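You operate a simulated robot arm through the tools that you are given. There is no shell and no other tool.

The job below is to be done with a simulated two-armed robot. You get a single attempt, and the scene is never put back.

JOB
Wipe out the red bowl, give it two portions from the feeder and put it back.
Fine: wipe first, with the yellow sponge, and put that back; spill nothing. What is to be rubbed or washed off counts as gone when no trace of it is left.

Only the result counts: the job must be done as asked and must still hold three seconds after the hand-in. Knocking over, shifting, dropping, spilling or breaking anything else fails it.

ROBOT AND FRAMES
Two 7-joint arms with two-finger grippers on one trunk that stands fixed in place. Base frame: the origin is at the foot of the trunk, x ahead of it, y to its left, z up. Readings come in mm, degrees, newtons and seconds.
The left shoulder is at [26, 159, 1282], the right one opposite. With the tool pointing down near the work surface each hand reaches from about 100 to 680 mm from the base axis, measured 20 degrees to its own side. Payload 2.45 kg a hand.
Tool frame (each hand has its own): the origin (TCP) lies between the finger pads and is the grasp point; the fingertips stand 26 mm ahead of it; z points along the fingers, y is the line along which they close. Largest opening 96 mm; the body of the gripper starts 69 mm behind the TCP.
Orientation is that of the tool frame in the base frame, as [roll, pitch, yaw] about the fixed x, y, z axes, in that order (R = Rz(yaw) Ry(pitch) Rx(roll)). With the fingers straight down and closing along the base's y, the tool's x points along the base's -x, its y along +y and its z along -z.

CONTROLS
- The arms move only by the tool apply_moves. It takes "left_moves", "right_moves" or both (then of equal length, played together; a hand with none holds still); each is a list of rows, each an object of numbers (a shift or turn left out is 0, a gripper value left out holds the last): "hand": the closure in counts, from 0 (fully open) to 255 (shut); "tx", "ty", "tz": the shift along the tool's x, y, z in mm; "ax", "ay", "az": the turn, a rotation vector about the tool's x, y, z in degrees. In form: [{"hand": .., "tx": .., "ty": .., "tz": .., "ax": .., "ay": .., "az": ..}, ...]. A call has 1 to 20 rows; each row shifts and turns the commanded pose from where the row before left it, along the tool's axes as they then stand. Rows are played at 5 a second. More than 50 mm and 8.6 degrees between two rows, or a gripper value outside its range, and nothing of the call is played. A pose out of reach is approached as far as the arm can. The call stops where the force on the tool passes 40 N (or 10 N more than at its start, if that is more) or the arm is blocked; 0.2 s more then pass. The fingers move at their own pace and stop on an object; they squeeze with about 20 N. The grip force told is the motor's: it shows also when the fingers shut on nothing. Time passes only in rows, and 0.2 s behind the last, so rows that do not move let the fingers close. The reply holds the time, the measured pose of the TCP, the force on the tool along the base axes, the opening and the grip force, in the units named above and with some noise, with the torque about the TCP (base axes, N m) and any sound that the robot's microphone picked up.
- Cameras (640 x 400 px; columns grow to the right, rows downward): "scene" is now at [62.5, -32.9, 1751.7]; the picture's right is [-0.39, -0.92, 0.00], its down [-0.72, 0.30, -0.62] and it looks along [0.58, -0.24, -0.78] (base axes); focal length 326 px, centre (320, 200). "left" rides on the left gripper at [82, -3, -98] in its tool frame; the picture's right is [0.04, 1.00, 0.00], its down [-0.73, 0.03, -0.68] and it looks along [-0.68, 0.03, 0.73] (tool axes); focal length 256 px, centre (320, 200). "right" rides on the right gripper at [82, 3, -98] in its tool frame; the picture's right is [-0.04, 1.00, 0.00], its down [-0.73, -0.03, -0.68] and it looks along [-0.68, -0.03, 0.73] (tool axes); focal length 256 px, centre (320, 200). There is no depth. A picture from a camera that has moved, and an enlarged one, comes with that camera's place and axes in the base frame and with its lens.
- capture(camera): a new picture of that camera. No time passes.
- move_column(by): slides the trunk up (or, below 0, down) by that many mm; the arms and the scene camera ride with it, the base frame stays. It gives what a move gives, with no picture.
- turn_head(pan, tilt): turns the head with the scene camera to pan (to the left, within 120 degrees either way) and tilt (down, from -29 to 69), counted from straight ahead of the robot. It gives what a move gives.
- close_up(camera, box): a new picture of the part [left, top, right, bottom] of that camera's present view, enlarged. No time passes.
- hand_in(): hands the job in; it is judged then, once.

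Places have to be worked out from the pictures, the camera data and where the tool is seen. Open the grippers and draw the arms clear of the work before you hand the job in, unless the task says otherwise.

The tools are called after ">>>" as a command line: name --argument value ..., lists and objects as JSON in quotes. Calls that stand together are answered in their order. apply_moves: Moves the arms, as the interface text tells. Its arguments: {"type":"object","properties":{"left_moves":{"type":"array","items":{"type":"object","properties":{"hand":{"type":"number"},"tx":{"type":"number"},"ty":{"type":"number"},"tz":{"type":"number"},"ax":{"type":"number"},"ay":{"type":"number"},"az":{"type":"number"}}}},"right_moves":{"type":"array","items":{"type":"object","properties":{"hand":{"type":"number"},"tx":{"type":"number"},"ty":{"type":"number"},"tz":{"type":"number"},"ax":{"type":"number"},"ay":{"type":"number"},"az":{"type":"number"}}}}},"required":[]} The other tools are called the same way: move_column (by) slides the trunk up or down; turn_head (pan, tilt) turns the head that bears the scene camera; capture (camera) takes a picture; close_up (camera, box) takes an enlarged picture of a part of a camera's view; hand_in () hands the job in.

At the start:

```text
t: 0.0
left_tcp_pos: [377.6, 71.6, 1379.8]
left_orientation: [180.0, 0.0, -179.9]
left_wrist_force: [0.2, 0.5, 0.1]
left_moment: [0.01, 0.0, -0.01]
left_opening: 96.0
left_grip_force: 0.2
right_tcp_pos: [421.2, -310.0, 1286.8]
right_orientation: [179.9, 0.0, 180.0]
right_wrist_force: [0.6, 0.6, 0.7]
right_moment: [-0.04, 0.03, -0.04]
right_opening: 96.0
right_grip_force: 0.1
trunk travel left (down, up): [-450.0, 117.0]
head pan, tilt: [-22.7, 51.2]
```

scene: 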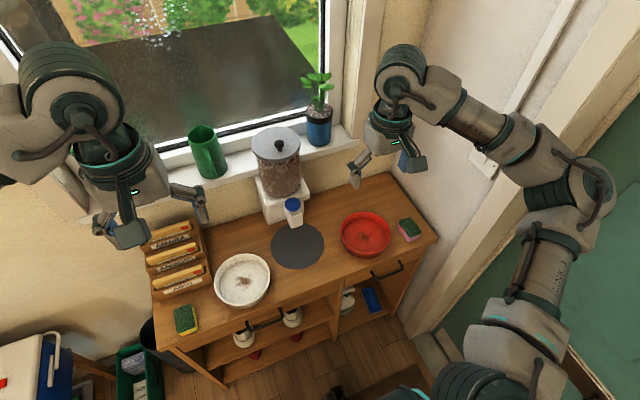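
right: 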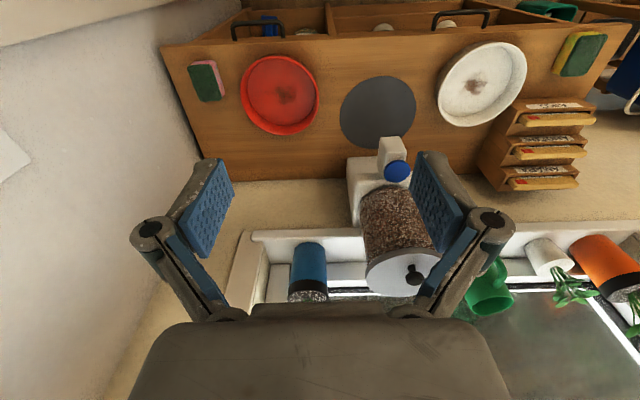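
left: 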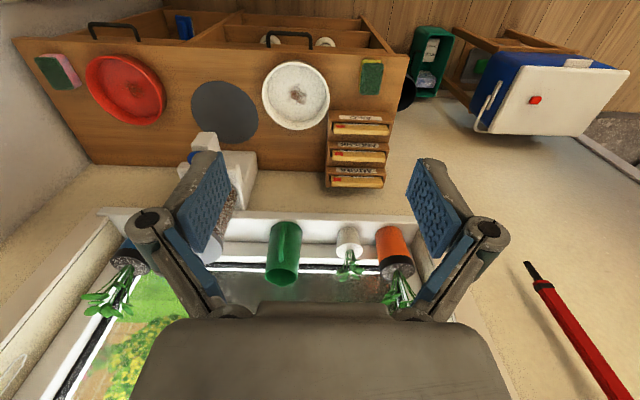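

I see a counter with a red bowl and a white bowl (both with a brown dirt spot), a feeder with a dark round mat, a pink-green sponge on the right and a yellow-green sponge on the left. I'll take close-ups first to understand the details.

>>> close_up --camera "scene" --box '[320, 180, 440, 270]'

>>> close_up --camera "scene" --box '[230, 110, 350, 280]'

>>> close_up --camera "scene" --box '[140, 210, 290, 340]'

>>> close_up --camera "right" --box '[320, 100, 480, 300]'

```text
4.44 times, centred on (380, 225) of scene
camera zoom: at [62.5, -32.9, 1751.7], right [-0.39, -0.92, 0.0], down [-0.72, 0.3, -0.62], along [0.58, -0.24, -0.78], focal length 1451 px, centre (53, 89)
```

zoom: 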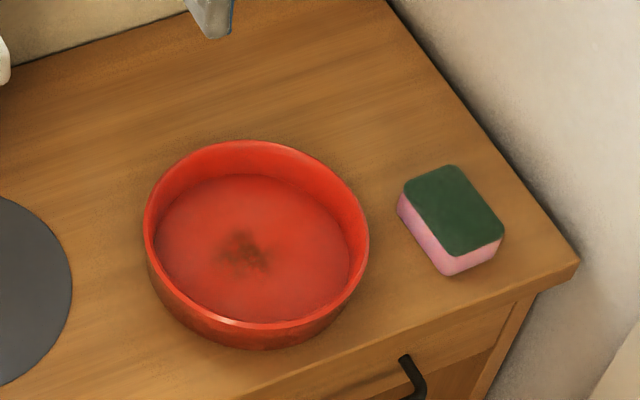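

```text
2.35 times, centred on (290, 195) of scene
camera zoom: at [62.5, -32.9, 1751.7], right [-0.39, -0.92, 0.0], down [-0.72, 0.3, -0.62], along [0.58, -0.24, -0.78], focal length 768 px, centre (391, 212)
```

zoom: 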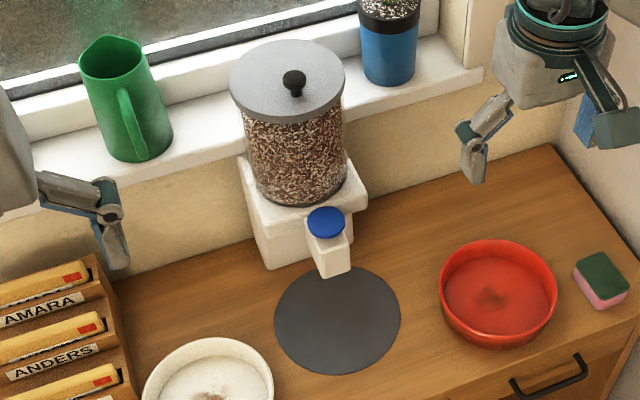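

```text
3.08 times, centred on (215, 275) of scene
camera zoom: at [62.5, -32.9, 1751.7], right [-0.39, -0.92, 0.0], down [-0.72, 0.3, -0.62], along [0.58, -0.24, -0.78], focal length 1005 px, centre (643, -31)
```

zoom: 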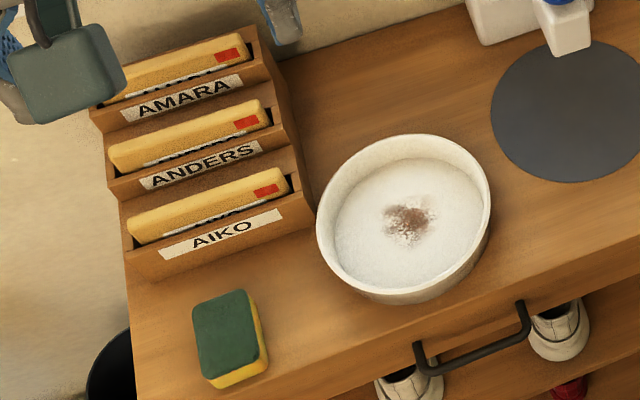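

```text
2.00 times, centred on (400, 200) of right
camera zoom: at [340.7, -307.2, 1385.4], right [0.04, 1.0, 0.0], down [0.73, -0.03, 0.68], along [0.68, -0.03, -0.73], focal length 512 px, centre (160, 200)
```

zoom: 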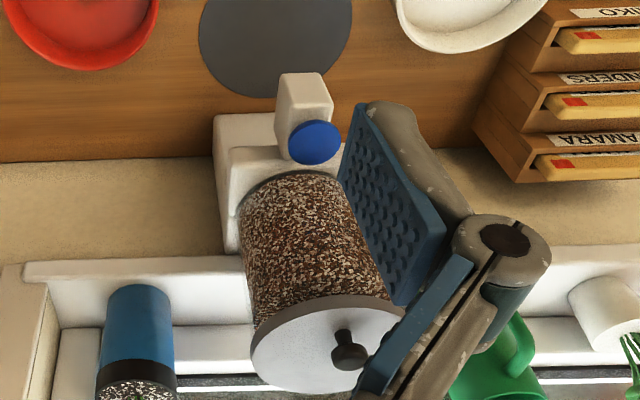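

The blue disc on the feeder's spout looks like a push button. I'll zoom in on it more from both cameras, and on the right sponge/bowl area.

>>> close_up --camera "scene" --box '[260, 170, 330, 230]'

>>> close_up --camera "right" --box '[340, 130, 420, 200]'

>>> close_up --camera "left" --box '[60, 30, 420, 200]'

>>> close_up --camera "right" --box '[160, 20, 420, 190]'

```text
6.67 times, centred on (295, 200) of scene
camera zoom: at [62.5, -32.9, 1751.7], right [-0.39, -0.92, 0.0], down [-0.72, 0.3, -0.62], along [0.58, -0.24, -0.78], focal length 2177 px, centre (487, 200)
```

zoom: 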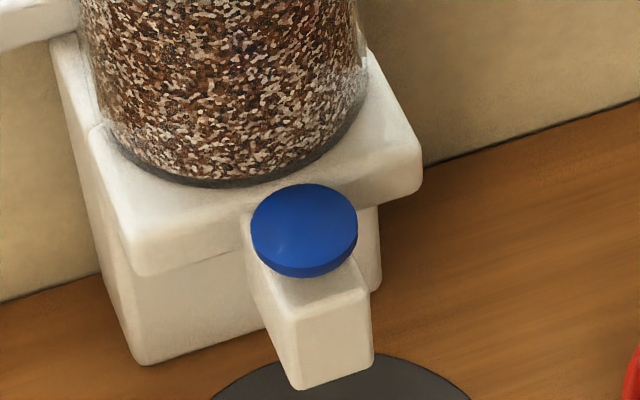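

```text
5.71 times, centred on (380, 165) of right
camera zoom: at [340.7, -307.2, 1385.4], right [0.04, 1.0, 0.0], down [0.73, -0.03, 0.68], along [0.68, -0.03, -0.73], focal length 1463 px, centre (-23, 400)
```

zoom: 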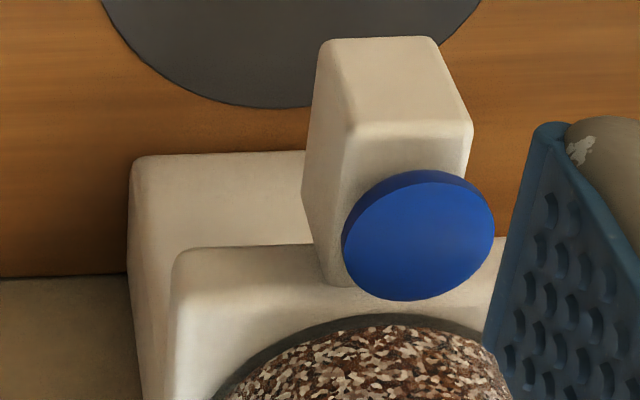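

```text
1.78 times, centred on (240, 115) of left
camera zoom: at [295.7, 67.9, 1476.7], right [-0.04, 1.0, 0.0], down [0.73, 0.03, 0.68], along [0.68, 0.03, -0.73], focal length 455 px, centre (462, 351)
```

zoom: 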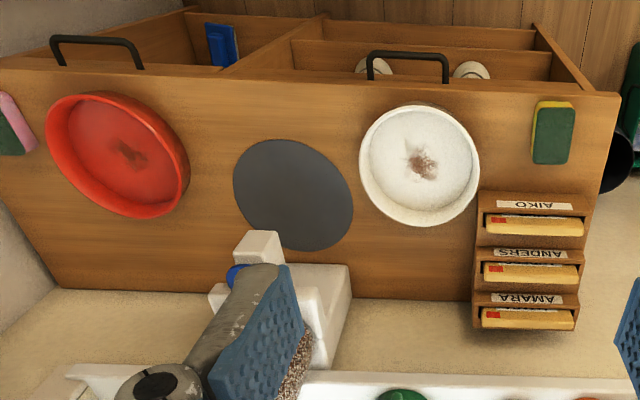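

```text
2.35 times, centred on (290, 105) of right
camera zoom: at [340.7, -307.2, 1385.4], right [0.04, 1.0, 0.0], down [0.73, -0.03, 0.68], along [0.68, -0.03, -0.73], focal length 602 px, centre (391, 424)
```

zoom: 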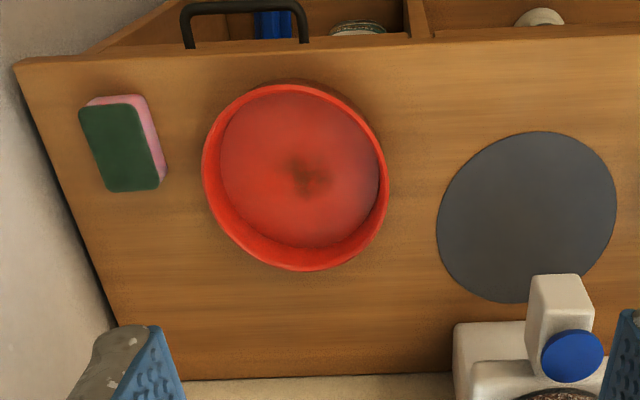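

The button's top is roughly at (622, -181, 1017), right above the dark mat centred near (605, -182) on a counter at about z = 812. The yellow sponge is near (490, 195) and the red bowl near (547, -400). I intend to do the handling with the right hand, so I first clear the left arm out to the left.

>>> apply_moves --left_moves '[{"ty": 40}, {"ty": 40}, {"ty": 40, "tx": 15}, {"ty": 40, "tx": 15}, {"ty": 40, "tx": 15}, {"ty": 40, "tx": 15}]'

>>> capture --camera "scene"

>>> capture --camera "left"

```text
t: 1.4
left_tcp_pos: [311.4, 317.6, 1379.3]
left_orientation: [-179.9, 0.2, 180.0]
left_wrist_force: [-0.7, 0.4, 0.4]
left_moment: [-0.04, -0.01, -0.02]
left_opening: 96.1
left_grip_force: 0.1
right_tcp_pos: [416.4, -306.6, 1289.4]
right_orientation: [-179.9, 0.2, 179.8]
right_wrist_force: [0.1, 0.1, 0.0]
right_moment: [0.01, 0.01, 0.01]
right_opening: 95.8
right_grip_force: 0.1
trunk travel left (down, up): [-450.0, 117.0]
head pan, tilt: [-22.7, 51.2]
```

```text
taken
camera scene: at [58.5, -28.3, 1751.9], right [-0.39, -0.92, 0.0], down [-0.72, 0.3, -0.63], along [0.58, -0.24, -0.78], focal length 326 px, centre (320, 200)
```

scene: 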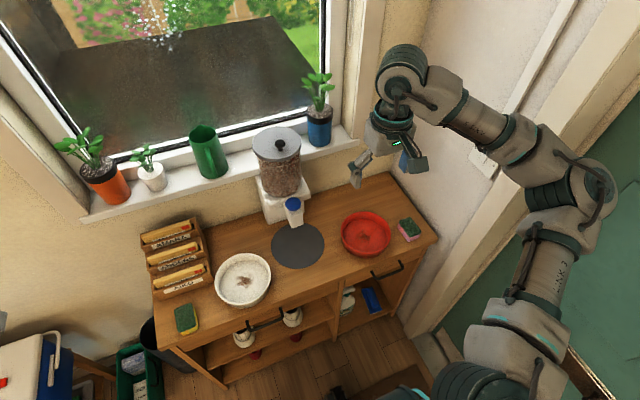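

```text
taken
camera left: at [230.1, 314.8, 1474.8], right [-0.04, 1.0, 0.0], down [0.73, 0.03, 0.68], along [0.68, 0.02, -0.73], focal length 256 px, centre (320, 200)
```

left: 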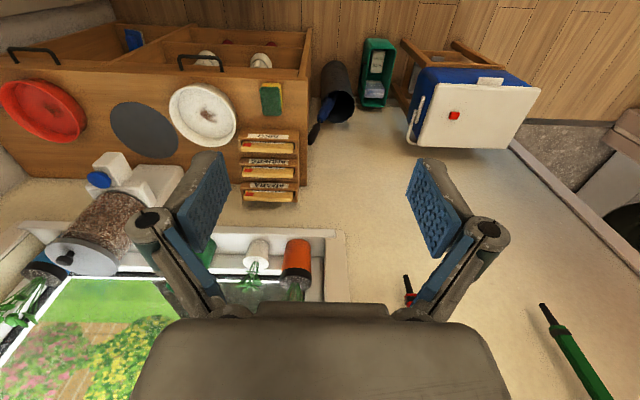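

The reported poses of even unmoved parts shifted by about 5 mm; I check with the same close-up as before whether the camera truly moved or whether that's only reading noise.

>>> close_up --camera "scene" --box '[320, 180, 440, 270]'

>>> apply_moves --right_moves '[{"tx": 0}]'

>>> close_up --camera "right" --box '[160, 20, 420, 190]'

```text
4.44 times, centred on (380, 225) of scene
camera zoom: at [58.5, -28.3, 1751.9], right [-0.39, -0.92, 0.0], down [-0.72, 0.3, -0.63], along [0.58, -0.24, -0.78], focal length 1451 px, centre (53, 89)
```

zoom: 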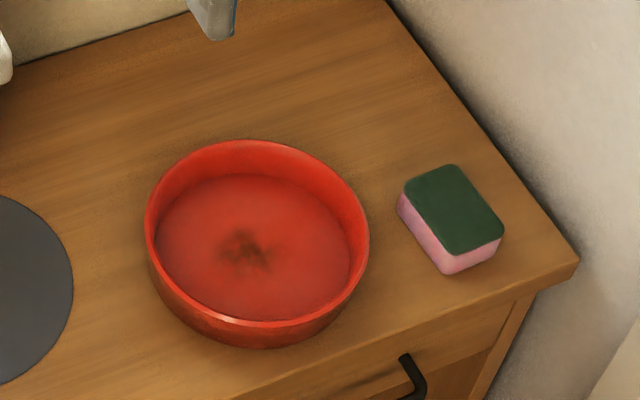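

```text
t: 1.8
left_tcp_pos: [313.8, 317.1, 1378.3]
left_orientation: [-179.9, 0.1, -179.9]
left_wrist_force: [0.8, 0.0, 0.5]
left_moment: [0.01, 0.0, 0.03]
left_opening: 96.0
left_grip_force: 0.0
right_tcp_pos: [419.1, -307.8, 1288.2]
right_orientation: [-180.0, 0.1, 179.9]
right_wrist_force: [0.8, -0.7, 0.8]
right_moment: [-0.04, -0.01, 0.01]
right_opening: 96.0
right_grip_force: 0.0
trunk travel left (down, up): [-450.0, 117.0]
head pan, tilt: [-22.7, 51.2]
```

```text
2.35 times, centred on (290, 105) of right
camera zoom: at [338.4, -304.9, 1386.7], right [0.04, 1.0, 0.0], down [0.73, -0.03, 0.68], along [0.68, -0.03, -0.73], focal length 602 px, centre (391, 424)
```

zoom: 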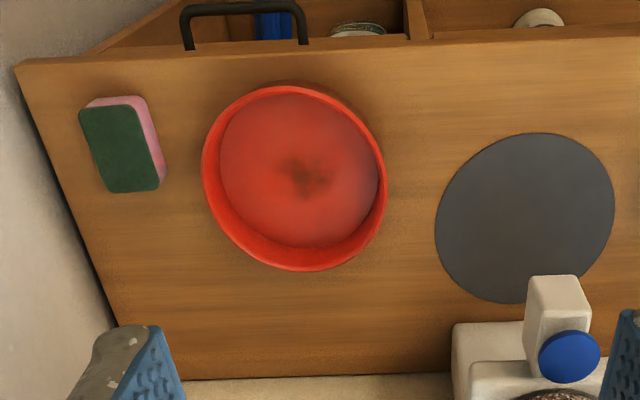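

I let things settle for a second and read the poses again to see the steady values.

>>> apply_moves --right_moves '[{"tx": 0}, {"tx": 0}, {"tx": 0}, {"tx": 0}, {"tx": 0}]'

>>> close_up --camera "scene" --box '[320, 180, 440, 270]'

```text
t: 3.0
left_tcp_pos: [314.4, 316.1, 1378.5]
left_orientation: [-179.9, 0.1, -179.9]
left_wrist_force: [-0.4, 0.6, -0.2]
left_moment: [-0.02, -0.01, -0.03]
left_opening: 95.8
left_grip_force: 0.1
right_tcp_pos: [418.6, -306.9, 1288.6]
right_orientation: [-179.9, 0.1, 179.9]
right_wrist_force: [0.8, 0.6, 0.2]
right_moment: [0.0, 0.0, -0.02]
right_opening: 95.7
right_grip_force: 0.1
trunk travel left (down, up): [-450.0, 117.0]
head pan, tilt: [-22.7, 51.2]
```

```text
4.44 times, centred on (380, 225) of scene
camera zoom: at [61.6, -30.1, 1751.7], right [-0.39, -0.92, 0.0], down [-0.72, 0.3, -0.62], along [0.58, -0.24, -0.78], focal length 1451 px, centre (53, 89)
```

zoom: 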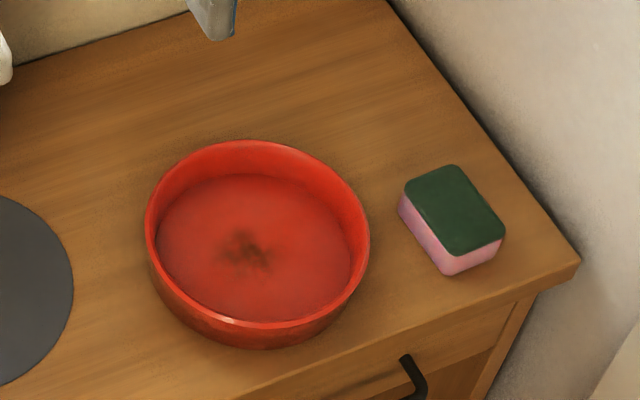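

The trunk merely leans a couple of mm as the arms move, so readings are real. The yellow sponge measures about 67 × 46 mm, long side along x, centred near (494, 194). I now bring the right hand over toward it at height.

>>> apply_moves --right_moves '[{"ty": 40}, {"ty": 45}, {"ty": 45, "tz": 10}, {"ty": 45, "tz": 10}, {"ty": 45, "tz": 10}, {"ty": 45, "tz": 10}, {"ty": 45, "tz": 10}, {"ty": 45, "tz": 10}, {"ty": 45, "tz": 10}, {"ty": 45, "tz": 10}, {"ty": 40, "tz": 10}]'

>>> capture --camera "right"

>>> capture --camera "scene"

```text
t: 5.4
left_tcp_pos: [313.2, 320.2, 1378.1]
left_orientation: [-179.7, 0.2, -180.0]
left_wrist_force: [-0.2, 0.3, 0.6]
left_moment: [-0.05, -0.04, 0.02]
left_opening: 96.0
left_grip_force: 0.1
right_tcp_pos: [417.3, 180.0, 1197.6]
right_orientation: [-179.9, 0.2, 180.0]
right_wrist_force: [-0.5, 0.3, 0.2]
right_moment: [0.0, 0.02, 0.02]
right_opening: 96.1
right_grip_force: 0.0
trunk travel left (down, up): [-450.0, 117.0]
head pan, tilt: [-22.7, 51.2]
```

```text
taken
camera right: at [335.9, 182.6, 1296.0], right [0.04, 1.0, 0.0], down [0.73, -0.03, 0.68], along [0.68, -0.03, -0.73], focal length 256 px, centre (320, 200)
```

right: 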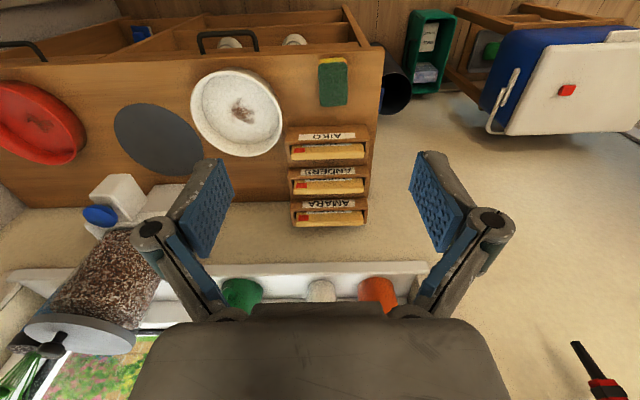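

```text
taken
camera scene: at [61.5, -20.8, 1751.9], right [-0.39, -0.92, 0.01], down [-0.72, 0.3, -0.63], along [0.58, -0.25, -0.78], focal length 326 px, centre (320, 200)
```

scene: 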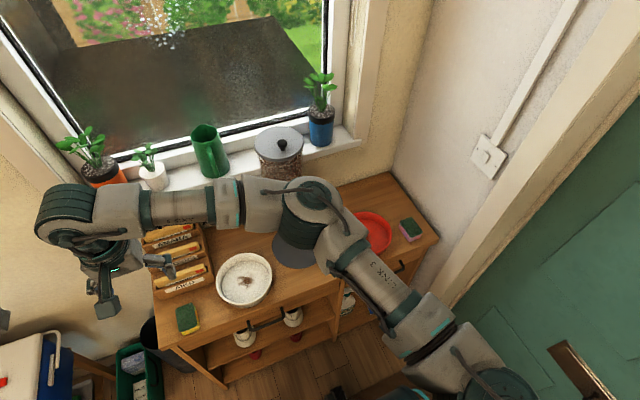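

The right arm crosses cleanly with its elbow high. I descend toward the sponge to about z = 960 and look again.

>>> apply_moves --right_moves '[{"tz": 30, "tx": -9, "ty": 2}, {"tz": 30, "tx": -9, "ty": 2}, {"tz": 30, "tx": -9, "ty": 2}, {"tz": 30, "tx": -9, "ty": 2}, {"tz": 30, "tx": -9, "ty": 2}, {"tz": 30, "tx": -9, "ty": 2}, {"tz": 30, "tx": -9, "ty": 2}, {"tz": 30, "tx": -9, "ty": 2}, {"tz": 0}, {"tz": 0}]'

>>> capture --camera "right"

>>> capture --camera "scene"

```text
t: 7.6
left_tcp_pos: [312.7, 316.1, 1377.6]
left_orientation: [-179.9, 0.1, -179.9]
left_wrist_force: [-0.9, -0.5, 0.8]
left_moment: [0.01, 0.0, 0.01]
left_opening: 95.9
left_grip_force: 0.1
right_tcp_pos: [494.2, 194.7, 959.9]
right_orientation: [-179.8, 0.1, 179.8]
right_wrist_force: [0.5, -0.6, 0.6]
right_moment: [0.02, 0.01, -0.02]
right_opening: 95.9
right_grip_force: 0.1
trunk travel left (down, up): [-450.0, 117.0]
head pan, tilt: [-22.7, 51.2]
```

```text
taken
camera right: at [412.4, 197.1, 1058.5], right [0.04, 1.0, 0.0], down [0.73, -0.03, 0.68], along [0.68, -0.03, -0.73], focal length 256 px, centre (320, 200)
```

right: 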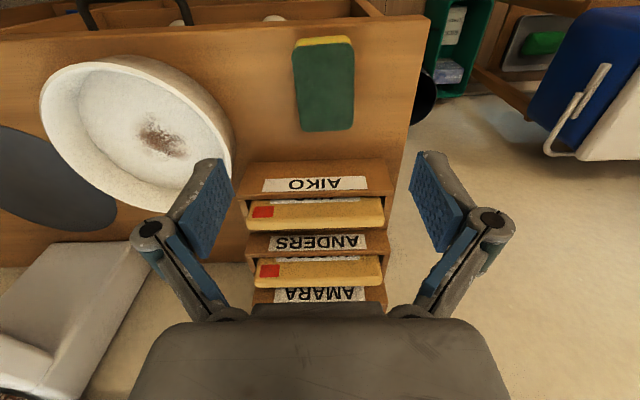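

```text
taken
camera scene: at [62.2, -24.0, 1751.8], right [-0.39, -0.92, 0.0], down [-0.72, 0.3, -0.63], along [0.58, -0.24, -0.78], focal length 326 px, centre (320, 200)
```

scene: 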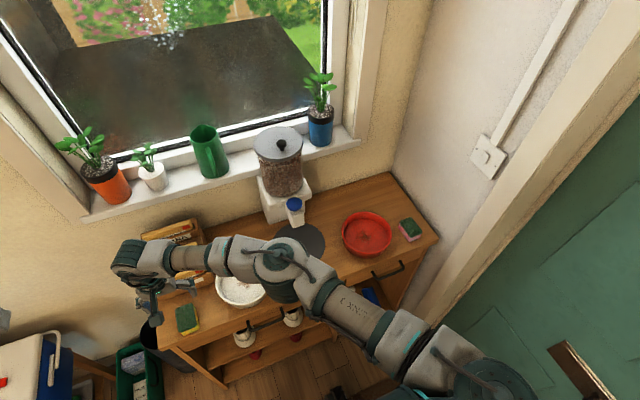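

The sponge sits just ahead of the hand's line; by the hand camera its centre is about 4 mm further left and 5 mm nearer than the TCP. I correct, go down 60 mm more and look closely for the height.

>>> apply_moves --right_moves '[{"tz": 30, "tx": 2, "ty": 2}, {"tz": 30, "tx": 2, "ty": 2}, {"tz": 0}, {"tz": 0}, {"tz": 0}]'

>>> capture --camera "right"

>>> close_up --camera "scene" --box '[100, 240, 240, 350]'

```text
t: 8.8
left_tcp_pos: [314.9, 316.3, 1378.4]
left_orientation: [-179.8, 0.1, -179.9]
left_wrist_force: [-0.4, -1.1, 0.1]
left_moment: [-0.03, -0.01, -0.03]
left_opening: 96.2
left_grip_force: 0.1
right_tcp_pos: [487.4, 181.6, 892.1]
right_orientation: [-179.8, 0.2, 179.9]
right_wrist_force: [0.4, -0.1, -0.3]
right_moment: [0.02, -0.02, 0.0]
right_opening: 95.8
right_grip_force: 0.1
right hand out of reach, approached as far as the arm can: row 1, 2
trunk travel left (down, up): [-450.0, 117.0]
head pan, tilt: [-22.7, 51.2]
```

```text
taken
camera right: at [406.6, 184.6, 991.6], right [0.04, 1.0, 0.0], down [0.73, -0.03, 0.68], along [0.68, -0.03, -0.73], focal length 256 px, centre (320, 200)
```

right: 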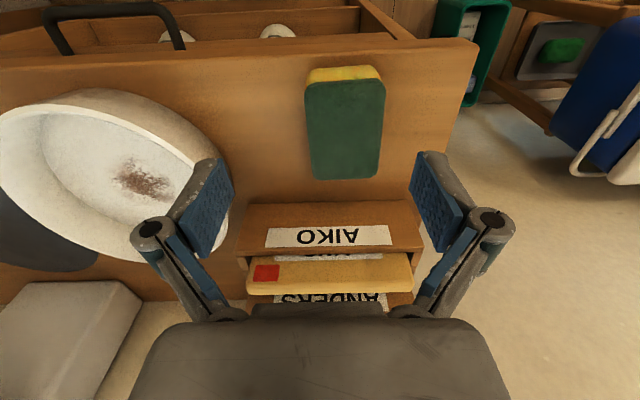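

```text
3.64 times, centred on (170, 295) of scene
camera zoom: at [62.4, -24.2, 1751.8], right [-0.39, -0.92, 0.0], down [-0.72, 0.3, -0.63], along [0.58, -0.24, -0.78], focal length 1187 px, centre (866, -146)
```

zoom: 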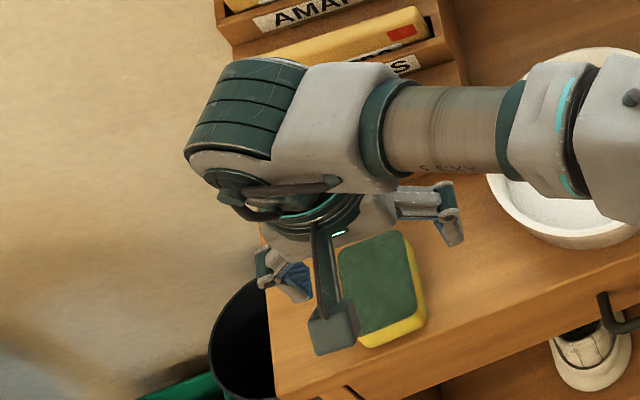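

The right arm is at its reach limit here (the shoulders sit high). I'll raise both hands and then slide the trunk down 180 mm, which extends the horizontal reach near the counter.

>>> apply_moves --right_moves '[{"tz": -30}, {"tz": -30}, {"tz": -30}, {"tz": -30}, {"tz": -30}, {"tz": -30}, {"tz": 0}]' --left_moves '[{"tz": -25}, {"tz": -25}, {"tz": -25}, {"tz": -25}, {"tz": -25}, {"tz": -25}, {"tz": 0}]'

>>> capture --camera "scene"

```text
t: 10.4
left_tcp_pos: [336.2, 295.1, 1504.8]
left_orientation: [-179.8, 0.2, -179.9]
left_wrist_force: [-0.7, -0.3, 0.0]
left_moment: [-0.01, -0.02, 0.0]
left_opening: 95.9
left_grip_force: 0.0
left hand out of reach, approached as far as the arm can: row 4, 5, 6
right_tcp_pos: [487.2, 181.9, 1073.0]
right_orientation: [180.0, 0.1, 179.8]
right_wrist_force: [-0.3, -0.3, 0.6]
right_moment: [0.0, -0.02, 0.0]
right_opening: 96.2
right_grip_force: 0.1
trunk travel left (down, up): [-450.0, 117.0]
head pan, tilt: [-22.7, 51.2]
```

```text
taken
camera scene: at [61.8, -26.5, 1751.8], right [-0.39, -0.92, 0.0], down [-0.72, 0.3, -0.62], along [0.58, -0.24, -0.78], focal length 326 px, centre (320, 200)
```

scene: 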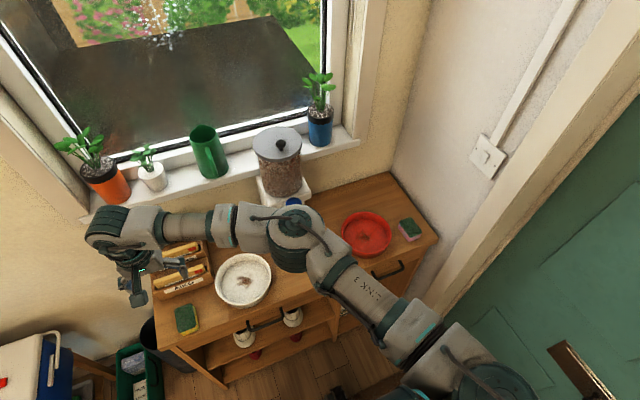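

Now I slide the trunk down by 180 mm and check the view.

>>> move_column --by -180

>>> capture --camera "scene"

>>> capture --camera "right"

```text
t: 12.4
left_tcp_pos: [376.0, 295.8, 1292.5]
left_orientation: [-179.8, -5.1, -179.9]
left_wrist_force: [0.5, -1.1, -0.7]
left_moment: [0.01, 0.01, -0.01]
left_opening: 96.1
left_grip_force: 0.0
right_tcp_pos: [487.7, 182.4, 894.1]
right_orientation: [-180.0, 0.1, 179.9]
right_wrist_force: [-0.7, -0.2, -0.2]
right_moment: [-0.01, -0.03, 0.01]
right_opening: 96.0
right_grip_force: 0.1
trunk travel left (down, up): [-270.0, 297.0]
head pan, tilt: [-22.7, 51.2]
```

```text
taken
camera scene: at [123.8, -25.8, 1571.3], right [-0.39, -0.92, 0.0], down [-0.72, 0.3, -0.62], along [0.58, -0.24, -0.78], focal length 326 px, centre (320, 200)
```

scene: 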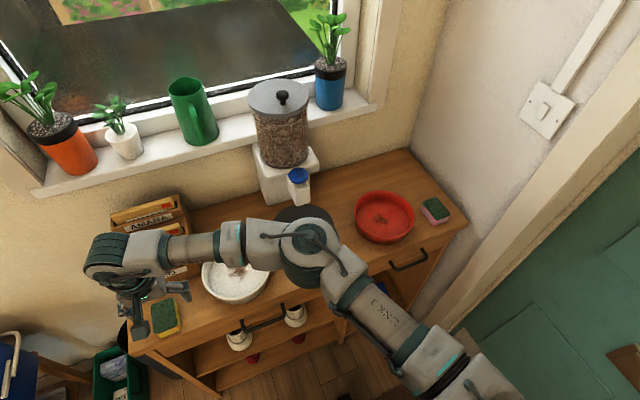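

```text
taken
camera right: at [406.7, 185.1, 992.6], right [0.04, 1.0, 0.0], down [0.73, -0.03, 0.68], along [0.68, -0.03, -0.73], focal length 256 px, centre (320, 200)
```

right: 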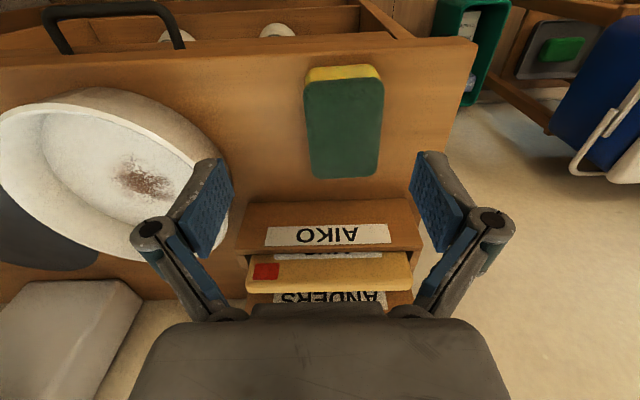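

The trunk now leans the shoulders closer. From two hand-camera views the sponge's top is at about (494, 198.5, 838), edges 459–529 in x. I line up over it and descend so the fingertips end about 12 mm above the counter.

>>> apply_moves --right_moves '[{"tx": -3, "ty": 8}, {"tx": -3, "ty": 8}, {"tz": 0}, {"tz": 0}]'

>>> capture --camera "right"

>>> close_up --camera "scene" --box '[80, 210, 220, 350]'

```text
t: 13.4
left_tcp_pos: [376.3, 295.2, 1291.3]
left_orientation: [-179.8, -5.1, -180.0]
left_wrist_force: [-0.2, 0.0, -0.2]
left_moment: [-0.03, 0.0, 0.0]
left_opening: 95.9
left_grip_force: 0.1
right_tcp_pos: [493.3, 199.8, 893.9]
right_orientation: [-179.9, 0.1, 180.0]
right_wrist_force: [-0.4, -0.2, -0.5]
right_moment: [-0.02, 0.03, 0.0]
right_opening: 95.9
right_grip_force: 0.1
trunk travel left (down, up): [-270.0, 297.0]
head pan, tilt: [-22.7, 51.2]
```

```text
taken
camera right: at [412.5, 202.2, 992.6], right [0.04, 1.0, 0.0], down [0.73, -0.03, 0.68], along [0.68, -0.03, -0.73], focal length 256 px, centre (320, 200)
```

right: 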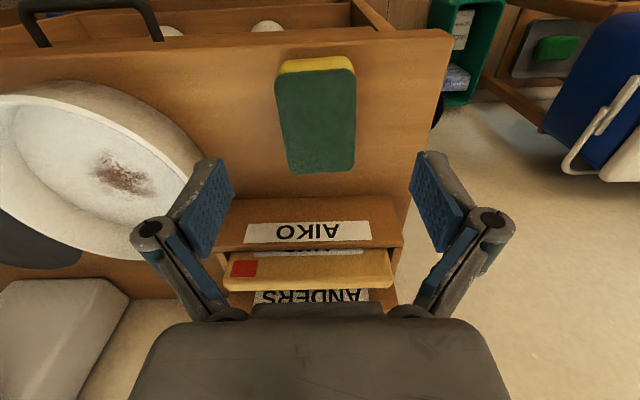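

```text
2.86 times, centred on (150, 280) of scene
camera zoom: at [124.4, -25.5, 1571.1], right [-0.39, -0.92, 0.0], down [-0.72, 0.3, -0.62], along [0.57, -0.24, -0.78], focal length 933 px, centre (806, -29)
```

zoom: 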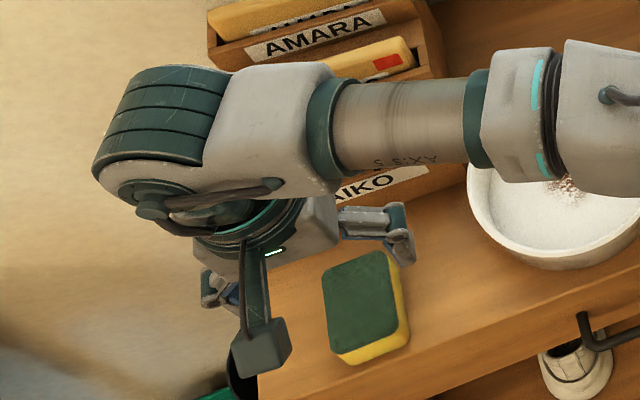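

Sponge is centred between the fingers (within 2 mm). I descend 46 mm with the fingers open.

>>> apply_moves --right_moves '[{"tz": 16, "ty": -1.5}, {"tz": 15}, {"tz": 15}, {"tz": 0}, {"tz": 0}]'

>>> capture --camera "right"

```text
t: 14.6
left_tcp_pos: [376.5, 296.1, 1290.3]
left_orientation: [-179.8, -5.2, -180.0]
left_wrist_force: [0.1, 0.3, 0.1]
left_moment: [0.01, -0.02, 0.0]
left_opening: 96.1
left_grip_force: 0.0
right_tcp_pos: [496.4, 196.2, 847.7]
right_orientation: [-179.9, 0.1, 179.9]
right_wrist_force: [-0.1, 0.4, -0.4]
right_moment: [-0.03, 0.01, 0.01]
right_opening: 95.9
right_grip_force: 0.1
trunk travel left (down, up): [-270.0, 297.0]
head pan, tilt: [-22.7, 51.2]
```

```text
taken
camera right: at [414.8, 199.3, 945.8], right [0.04, 1.0, 0.0], down [0.73, -0.03, 0.68], along [0.68, -0.03, -0.73], focal length 256 px, centre (320, 200)
```

right: 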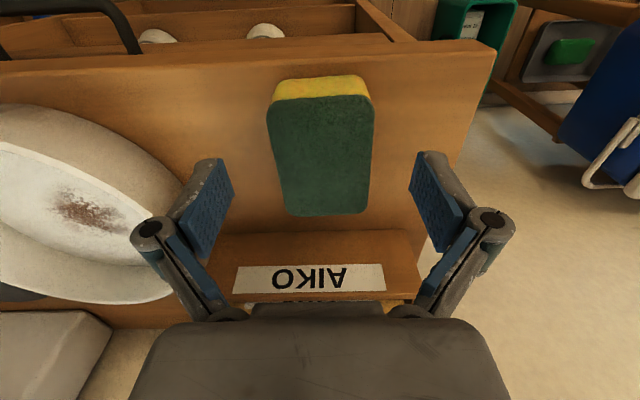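

I'm down at z = 848 with the sponge between the fingers. A small centring shift (-4 mm x, +2 mm y), then close on it.

>>> apply_moves --right_moves '[{"tx": 4, "ty": 2}, {"tz": 0}, {"hand": 255}, {"hand": 255}, {"hand": 255}, {"hand": 255}]'

>>> capture --camera "right"

```text
t: 16.0
left_tcp_pos: [375.6, 295.7, 1292.0]
left_orientation: [-179.8, -5.1, -179.9]
left_wrist_force: [-0.4, 0.9, -0.5]
left_moment: [-0.04, 0.02, -0.01]
left_opening: 96.0
left_grip_force: 0.0
right_tcp_pos: [490.5, 199.1, 848.2]
right_orientation: [180.0, 0.1, 179.9]
right_wrist_force: [1.0, 0.1, 7.9]
right_moment: [0.05, -0.04, 0.05]
right_opening: 48.2
right_grip_force: 19.7
trunk travel left (down, up): [-270.0, 297.0]
head pan, tilt: [-22.7, 51.2]
```

```text
taken
camera right: at [409.8, 201.6, 946.5], right [0.04, 1.0, 0.0], down [0.73, -0.03, 0.68], along [0.68, -0.03, -0.73], focal length 256 px, centre (320, 200)
```

right: 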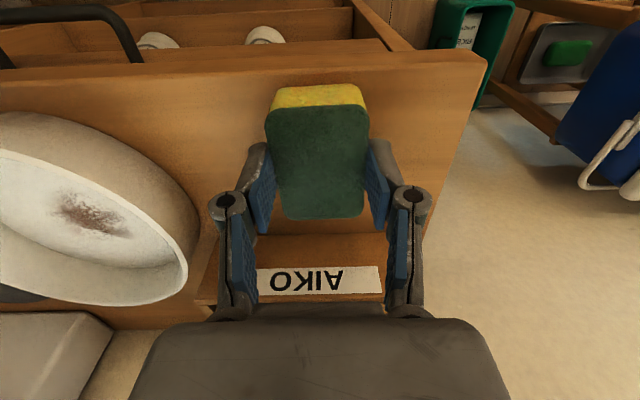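

The sponge is gripped (opening 48 mm, 20 N) at TCP (490.5, 199.1, 848.2) — that's the pose to restore later. Lifting straight up.

>>> apply_moves --right_moves '[{"tz": -10}, {"tz": -20}, {"tz": -30}, {"tz": -30}, {"tz": -30}, {"tz": -30}, {"tz": 0}, {"tz": 0}]'

>>> capture --camera "right"

>>> capture --camera "scene"

```text
t: 17.8
left_tcp_pos: [376.7, 295.7, 1292.1]
left_orientation: [-179.8, -5.2, -179.9]
left_wrist_force: [-0.3, 0.7, -0.9]
left_moment: [-0.01, -0.02, -0.03]
left_opening: 96.0
left_grip_force: 0.0
right_tcp_pos: [491.0, 201.6, 1002.7]
right_orientation: [-179.9, 0.1, 179.9]
right_wrist_force: [-0.3, -0.1, -0.7]
right_moment: [0.01, 0.01, 0.0]
right_opening: 48.4
right_grip_force: 20.4
trunk travel left (down, up): [-270.0, 297.0]
head pan, tilt: [-22.7, 51.2]
```

```text
taken
camera right: at [409.2, 203.2, 1099.6], right [0.04, 1.0, 0.0], down [0.73, -0.03, 0.68], along [0.68, -0.03, -0.73], focal length 256 px, centre (320, 200)
```

right: 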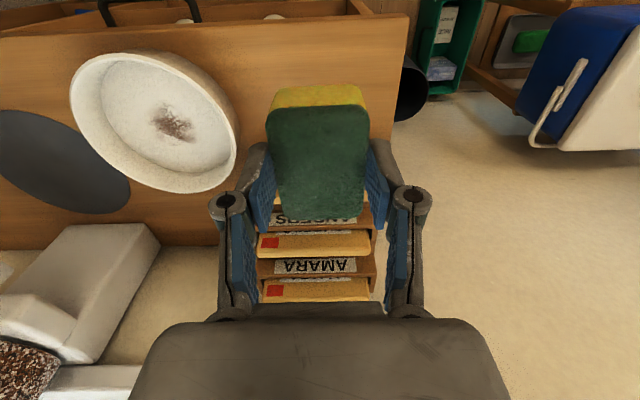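

```text
taken
camera scene: at [124.2, -25.5, 1571.0], right [-0.39, -0.92, 0.0], down [-0.72, 0.3, -0.62], along [0.57, -0.24, -0.78], focal length 326 px, centre (320, 200)
```

scene: 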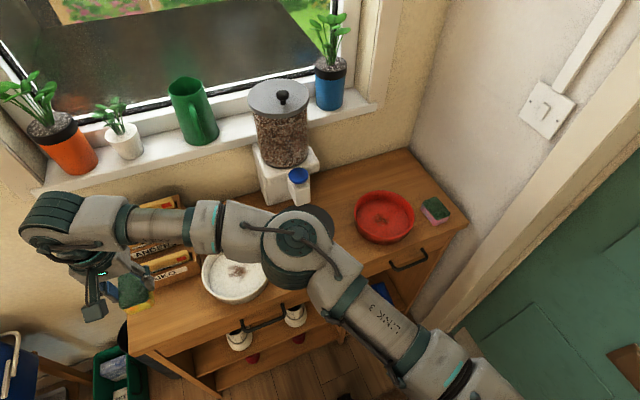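

Sponge is held securely. I pull back and up a little, then sweep right in front of the feeder toward the red bowl, in two stages.

>>> apply_moves --right_moves '[{"tx": 20, "tz": -20}, {"tx": 20, "tz": -20}, {"ty": -40}, {"ty": -45}, {"ty": -45}, {"ty": -45}, {"ty": -45}, {"ty": -45}, {"ty": -40}, {"ty": 0}]'

>>> capture --camera "scene"

```text
t: 20.0
left_tcp_pos: [377.3, 294.5, 1290.4]
left_orientation: [-179.9, -5.1, -179.9]
left_wrist_force: [-0.1, 0.4, -0.6]
left_moment: [-0.02, -0.01, 0.02]
left_opening: 96.0
left_grip_force: 0.2
right_tcp_pos: [449.5, -108.1, 1036.7]
right_orientation: [-180.0, 0.1, 179.8]
right_wrist_force: [-0.4, 0.0, 0.1]
right_moment: [-0.02, 0.0, -0.01]
right_opening: 48.3
right_grip_force: 20.1
trunk travel left (down, up): [-270.0, 297.0]
head pan, tilt: [-22.7, 51.2]
```

```text
taken
camera scene: at [124.1, -30.5, 1571.0], right [-0.39, -0.92, 0.0], down [-0.72, 0.3, -0.62], along [0.57, -0.24, -0.78], focal length 326 px, centre (320, 200)
```

scene: 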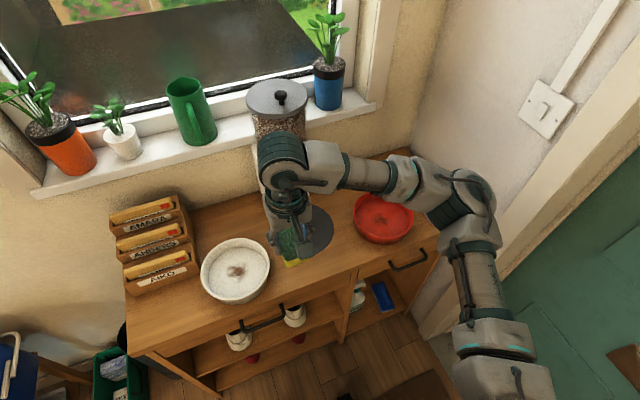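

The sponge passed clear of the feeder; the arm's elbow swings to the right with margin to the wall. I continue to the right to y ≈ -385 and look at the bowl.

>>> apply_moves --right_moves '[{"ty": -45}, {"ty": -45}, {"ty": -45}, {"ty": -45}, {"ty": -45}, {"ty": -45}, {"ty": 0}, {"ty": 0}, {"ty": 0}]'

>>> capture --camera "right"

>>> capture --camera "scene"

```text
t: 22.0
left_tcp_pos: [377.0, 295.6, 1293.0]
left_orientation: [-179.7, -5.1, -179.8]
left_wrist_force: [-0.1, 0.0, 0.4]
left_moment: [0.01, 0.02, 0.0]
left_opening: 96.2
left_grip_force: 0.0
right_tcp_pos: [448.2, -379.3, 1038.3]
right_orientation: [-179.9, 0.1, 180.0]
right_wrist_force: [-0.7, 0.1, -0.7]
right_moment: [0.01, 0.01, 0.04]
right_opening: 48.1
right_grip_force: 20.5
trunk travel left (down, up): [-270.0, 297.0]
head pan, tilt: [-22.7, 51.2]
```

```text
taken
camera right: at [367.3, -376.4, 1137.0], right [0.04, 1.0, 0.0], down [0.73, -0.03, 0.68], along [0.68, -0.03, -0.73], focal length 256 px, centre (320, 200)
```

right: 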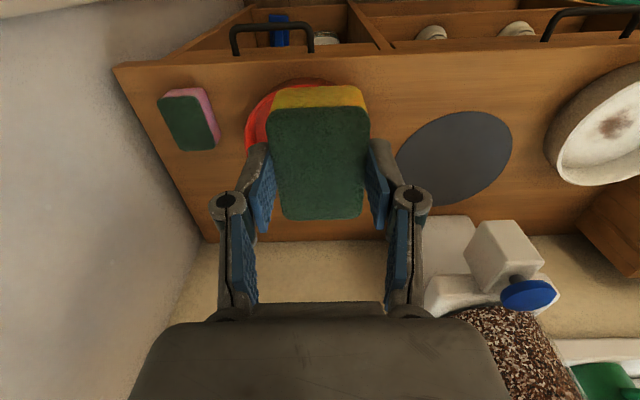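

```text
taken
camera scene: at [123.2, -28.8, 1571.1], right [-0.39, -0.92, 0.0], down [-0.72, 0.3, -0.62], along [0.58, -0.24, -0.78], focal length 326 px, centre (320, 200)
```

scene: 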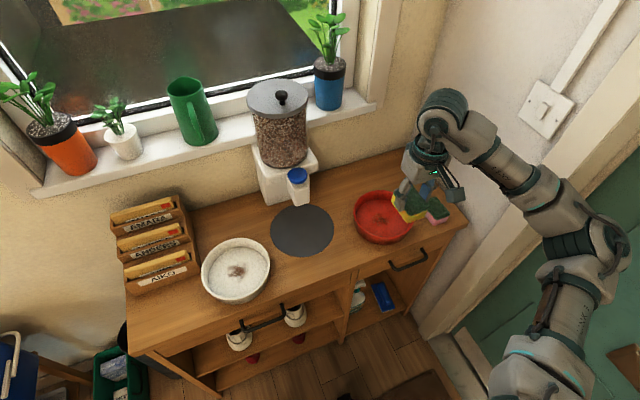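

The sponge is above the bowl's near side now. I zoom in from the scene camera to see how far the sponge protrudes below the fingertips and where the bowl is.

>>> close_up --camera "scene" --box '[340, 150, 470, 250]'

>>> close_up --camera "right" --box '[140, 60, 440, 240]'

```text
4.00 times, centred on (405, 200) of scene
camera zoom: at [123.2, -28.8, 1571.1], right [-0.39, -0.92, 0.0], down [-0.72, 0.3, -0.62], along [0.58, -0.24, -0.78], focal length 1306 px, centre (-20, 200)
```

zoom: 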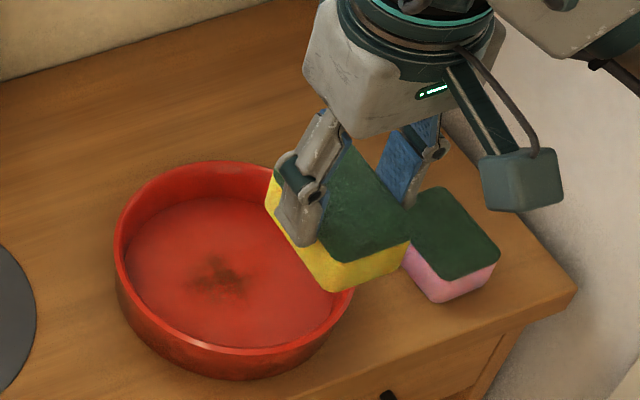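

```text
2.13 times, centred on (290, 150) of right
camera zoom: at [367.3, -376.4, 1137.0], right [0.04, 1.0, 0.0], down [0.73, -0.03, 0.68], along [0.68, -0.03, -0.73], focal length 546 px, centre (384, 307)
```

zoom: 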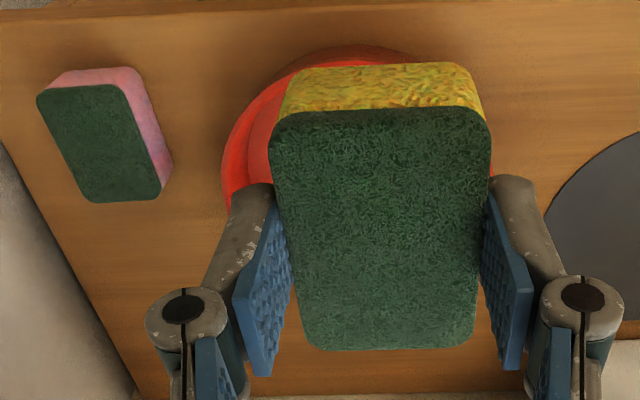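

The sponge extends a bit below the fingertips and is centred on the TCP. The stain sits at about (553, -393) in the bowl. I move over it and down to z ≈ 935, keeping above the rim.

>>> apply_moves --right_moves '[{"tx": -26, "ty": -3.5}, {"tx": -26, "ty": -3.5}, {"tx": -26, "ty": -3.5}, {"tx": -26, "ty": -3.5}, {"tz": 25}, {"tz": 25}, {"tz": 25}, {"tz": 25}, {"tz": 0}, {"tz": 0}]'

>>> close_up --camera "scene" --box '[340, 150, 470, 250]'

>>> capture --camera "right"

```text
t: 24.2
left_tcp_pos: [375.2, 293.7, 1291.8]
left_orientation: [-179.8, -5.3, -179.9]
left_wrist_force: [-0.8, -0.1, 0.2]
left_moment: [-0.01, 0.0, 0.02]
left_opening: 96.0
left_grip_force: 0.1
right_tcp_pos: [552.6, -392.8, 937.9]
right_orientation: [-180.0, 0.1, 179.9]
right_wrist_force: [-0.7, -0.5, -0.1]
right_moment: [-0.01, 0.04, -0.02]
right_opening: 48.1
right_grip_force: 20.1
trunk travel left (down, up): [-270.0, 297.0]
head pan, tilt: [-22.7, 51.2]
```

```text
4.00 times, centred on (405, 200) of scene
camera zoom: at [124.1, -31.5, 1571.0], right [-0.39, -0.92, 0.0], down [-0.72, 0.3, -0.62], along [0.58, -0.24, -0.78], focal length 1306 px, centre (-20, 200)
```

zoom: 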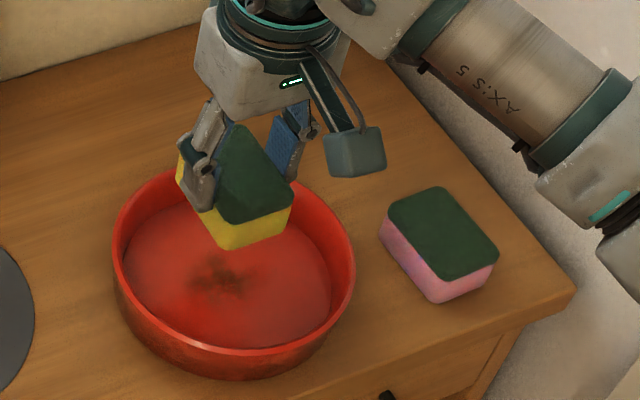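

```text
taken
camera right: at [472.9, -390.4, 1036.1], right [0.04, 1.0, 0.0], down [0.73, -0.03, 0.68], along [0.68, -0.03, -0.73], focal length 256 px, centre (320, 200)
```

right: 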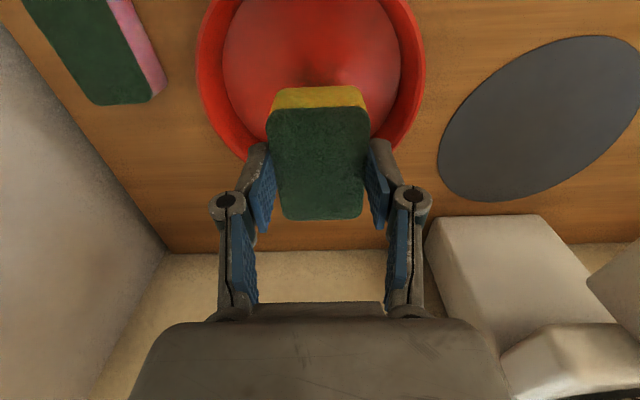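

The sponge is over the stain and this view serves as my reference for the bowl's original place. I descend into the bowl to just above its floor.

>>> apply_moves --right_moves '[{"tz": 15}, {"tz": 15}, {"tz": 15}, {"tz": 15}, {"tz": 12}, {"tz": 0}, {"tz": 0}]'

>>> close_up --camera "scene" --box '[340, 150, 470, 250]'

```text
t: 25.8
left_tcp_pos: [376.4, 293.6, 1291.4]
left_orientation: [-179.9, -5.2, -179.8]
left_wrist_force: [-0.3, 0.6, 0.5]
left_moment: [-0.01, 0.0, -0.02]
left_opening: 95.9
left_grip_force: 0.1
right_tcp_pos: [554.9, -392.9, 866.9]
right_orientation: [180.0, 0.1, 179.9]
right_wrist_force: [0.3, -0.1, -0.5]
right_moment: [0.01, 0.05, 0.01]
right_opening: 48.2
right_grip_force: 19.7
trunk travel left (down, up): [-270.0, 297.0]
head pan, tilt: [-22.7, 51.2]
```

```text
4.00 times, centred on (405, 200) of scene
camera zoom: at [124.1, -31.4, 1571.0], right [-0.39, -0.92, 0.0], down [-0.72, 0.3, -0.62], along [0.58, -0.24, -0.78], focal length 1306 px, centre (-20, 200)
```

zoom: 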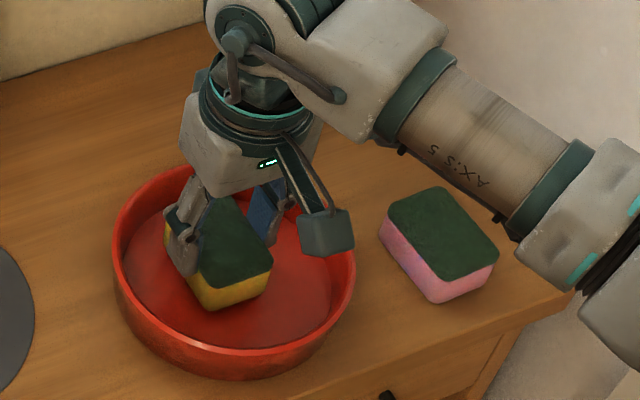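

No contact yet at z = 867 and everything is clear of the rim. I go down in small steps watching the vertical force.

>>> apply_moves --right_moves '[{"tz": 3}, {"tz": 3}, {"tz": 0}]'

>>> apply_moves --right_moves '[{"tz": 3}, {"tz": 0}, {"tz": 0}]'

```text
t: 26.6
left_tcp_pos: [376.2, 295.1, 1291.9]
left_orientation: [-179.9, -5.2, -179.9]
left_wrist_force: [0.2, 0.0, 0.0]
left_moment: [-0.02, 0.0, 0.02]
left_opening: 95.7
left_grip_force: 0.2
right_tcp_pos: [552.7, -390.5, 858.2]
right_orientation: [-180.0, 0.1, 180.0]
right_wrist_force: [-0.7, 0.3, 0.2]
right_moment: [0.01, 0.03, 0.0]
right_opening: 48.0
right_grip_force: 20.7
trunk travel left (down, up): [-270.0, 297.0]
head pan, tilt: [-22.7, 51.2]
```

```text
t: 27.4
left_tcp_pos: [376.1, 294.8, 1292.4]
left_orientation: [-179.9, -5.0, -179.9]
left_wrist_force: [1.1, -0.8, -0.2]
left_moment: [0.05, 0.0, 0.0]
left_opening: 95.9
left_grip_force: 0.1
right_tcp_pos: [553.4, -390.6, 858.2]
right_orientation: [180.0, 0.1, 179.9]
right_wrist_force: [0.5, -3.2, 10.2]
right_moment: [-0.11, -0.02, -0.01]
right_opening: 48.2
right_grip_force: 20.2
trunk travel left (down, up): [-270.0, 297.0]
head pan, tilt: [-22.7, 51.2]
```

Contact with the bowl floor at about z = 858 (10 N). I ease off 1 mm and try a first small wiping stroke, then check that the bowl stays put.

>>> apply_moves --right_moves '[{"tz": -1}, {"tx": -5}, {"tx": -5}, {"tx": 5}, {"tx": 5}, {"tx": 5}, {"tx": 5}, {"tx": -5}, {"tx": -5}]'

>>> close_up --camera "scene" --box '[340, 150, 470, 250]'

```text
t: 29.4
left_tcp_pos: [375.2, 294.3, 1292.1]
left_orientation: [-179.8, -5.1, -179.9]
left_wrist_force: [-0.1, 0.5, 0.5]
left_moment: [-0.04, 0.02, -0.06]
left_opening: 95.8
left_grip_force: 0.1
right_tcp_pos: [551.4, -392.8, 858.3]
right_orientation: [-179.9, 0.1, 179.9]
right_wrist_force: [-3.7, 0.1, 4.5]
right_moment: [-0.02, 0.15, -0.01]
right_opening: 47.8
right_grip_force: 19.9
trunk travel left (down, up): [-270.0, 297.0]
head pan, tilt: [-22.7, 51.2]
```

```text
4.00 times, centred on (405, 200) of scene
camera zoom: at [122.3, -30.3, 1571.2], right [-0.39, -0.92, 0.0], down [-0.72, 0.3, -0.62], along [0.58, -0.24, -0.78], focal length 1306 px, centre (-20, 200)
```

zoom: 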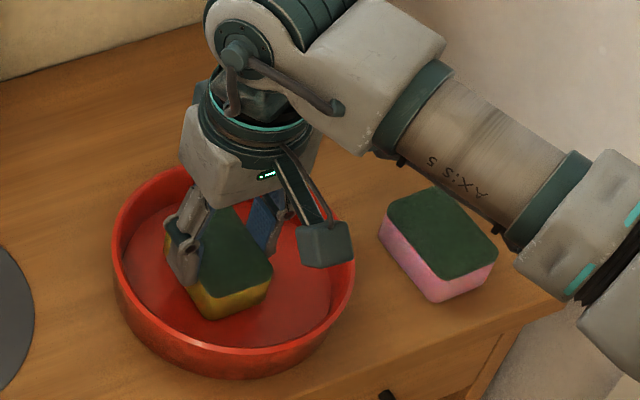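

The bowl did not move and the friction is mild (about 4.5 N normal). Now longer strokes along x across the stain.

>>> apply_moves --right_moves '[{"tx": -7.5}, {"tx": -7.5}, {"tx": 8.75}, {"tx": 8.75}, {"tx": 8.75}, {"tx": 8.75}, {"tx": -8.75}, {"tx": -8.75}, {"tx": -8.75}, {"tx": -8.75}, {"tx": 8.75}, {"tx": 8.75}, {"tx": 8.75}, {"tx": 8.75}, {"tx": -10}, {"tx": -10}]'

>>> close_up --camera "scene" --box '[340, 150, 470, 250]'

```text
t: 32.8
left_tcp_pos: [375.8, 294.0, 1291.7]
left_orientation: [-179.8, -5.1, -179.9]
left_wrist_force: [-0.1, -1.0, 0.5]
left_moment: [-0.01, 0.0, 0.0]
left_opening: 96.1
left_grip_force: 0.1
right_tcp_pos: [552.4, -391.2, 857.1]
right_orientation: [-180.0, 0.3, 179.9]
right_wrist_force: [-1.6, -0.2, 4.5]
right_moment: [-0.02, 0.13, -0.04]
right_opening: 48.1
right_grip_force: 20.1
trunk travel left (down, up): [-270.0, 297.0]
head pan, tilt: [-22.7, 51.2]
```

```text
4.00 times, centred on (405, 200) of scene
camera zoom: at [122.3, -30.3, 1571.2], right [-0.39, -0.92, 0.0], down [-0.72, 0.3, -0.62], along [0.58, -0.24, -0.78], focal length 1306 px, centre (-20, 200)
```

zoom: 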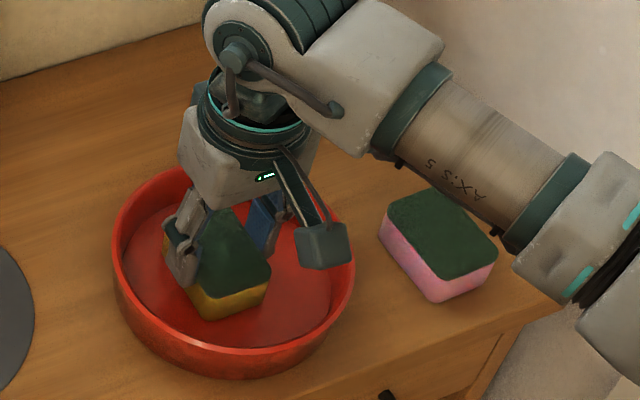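

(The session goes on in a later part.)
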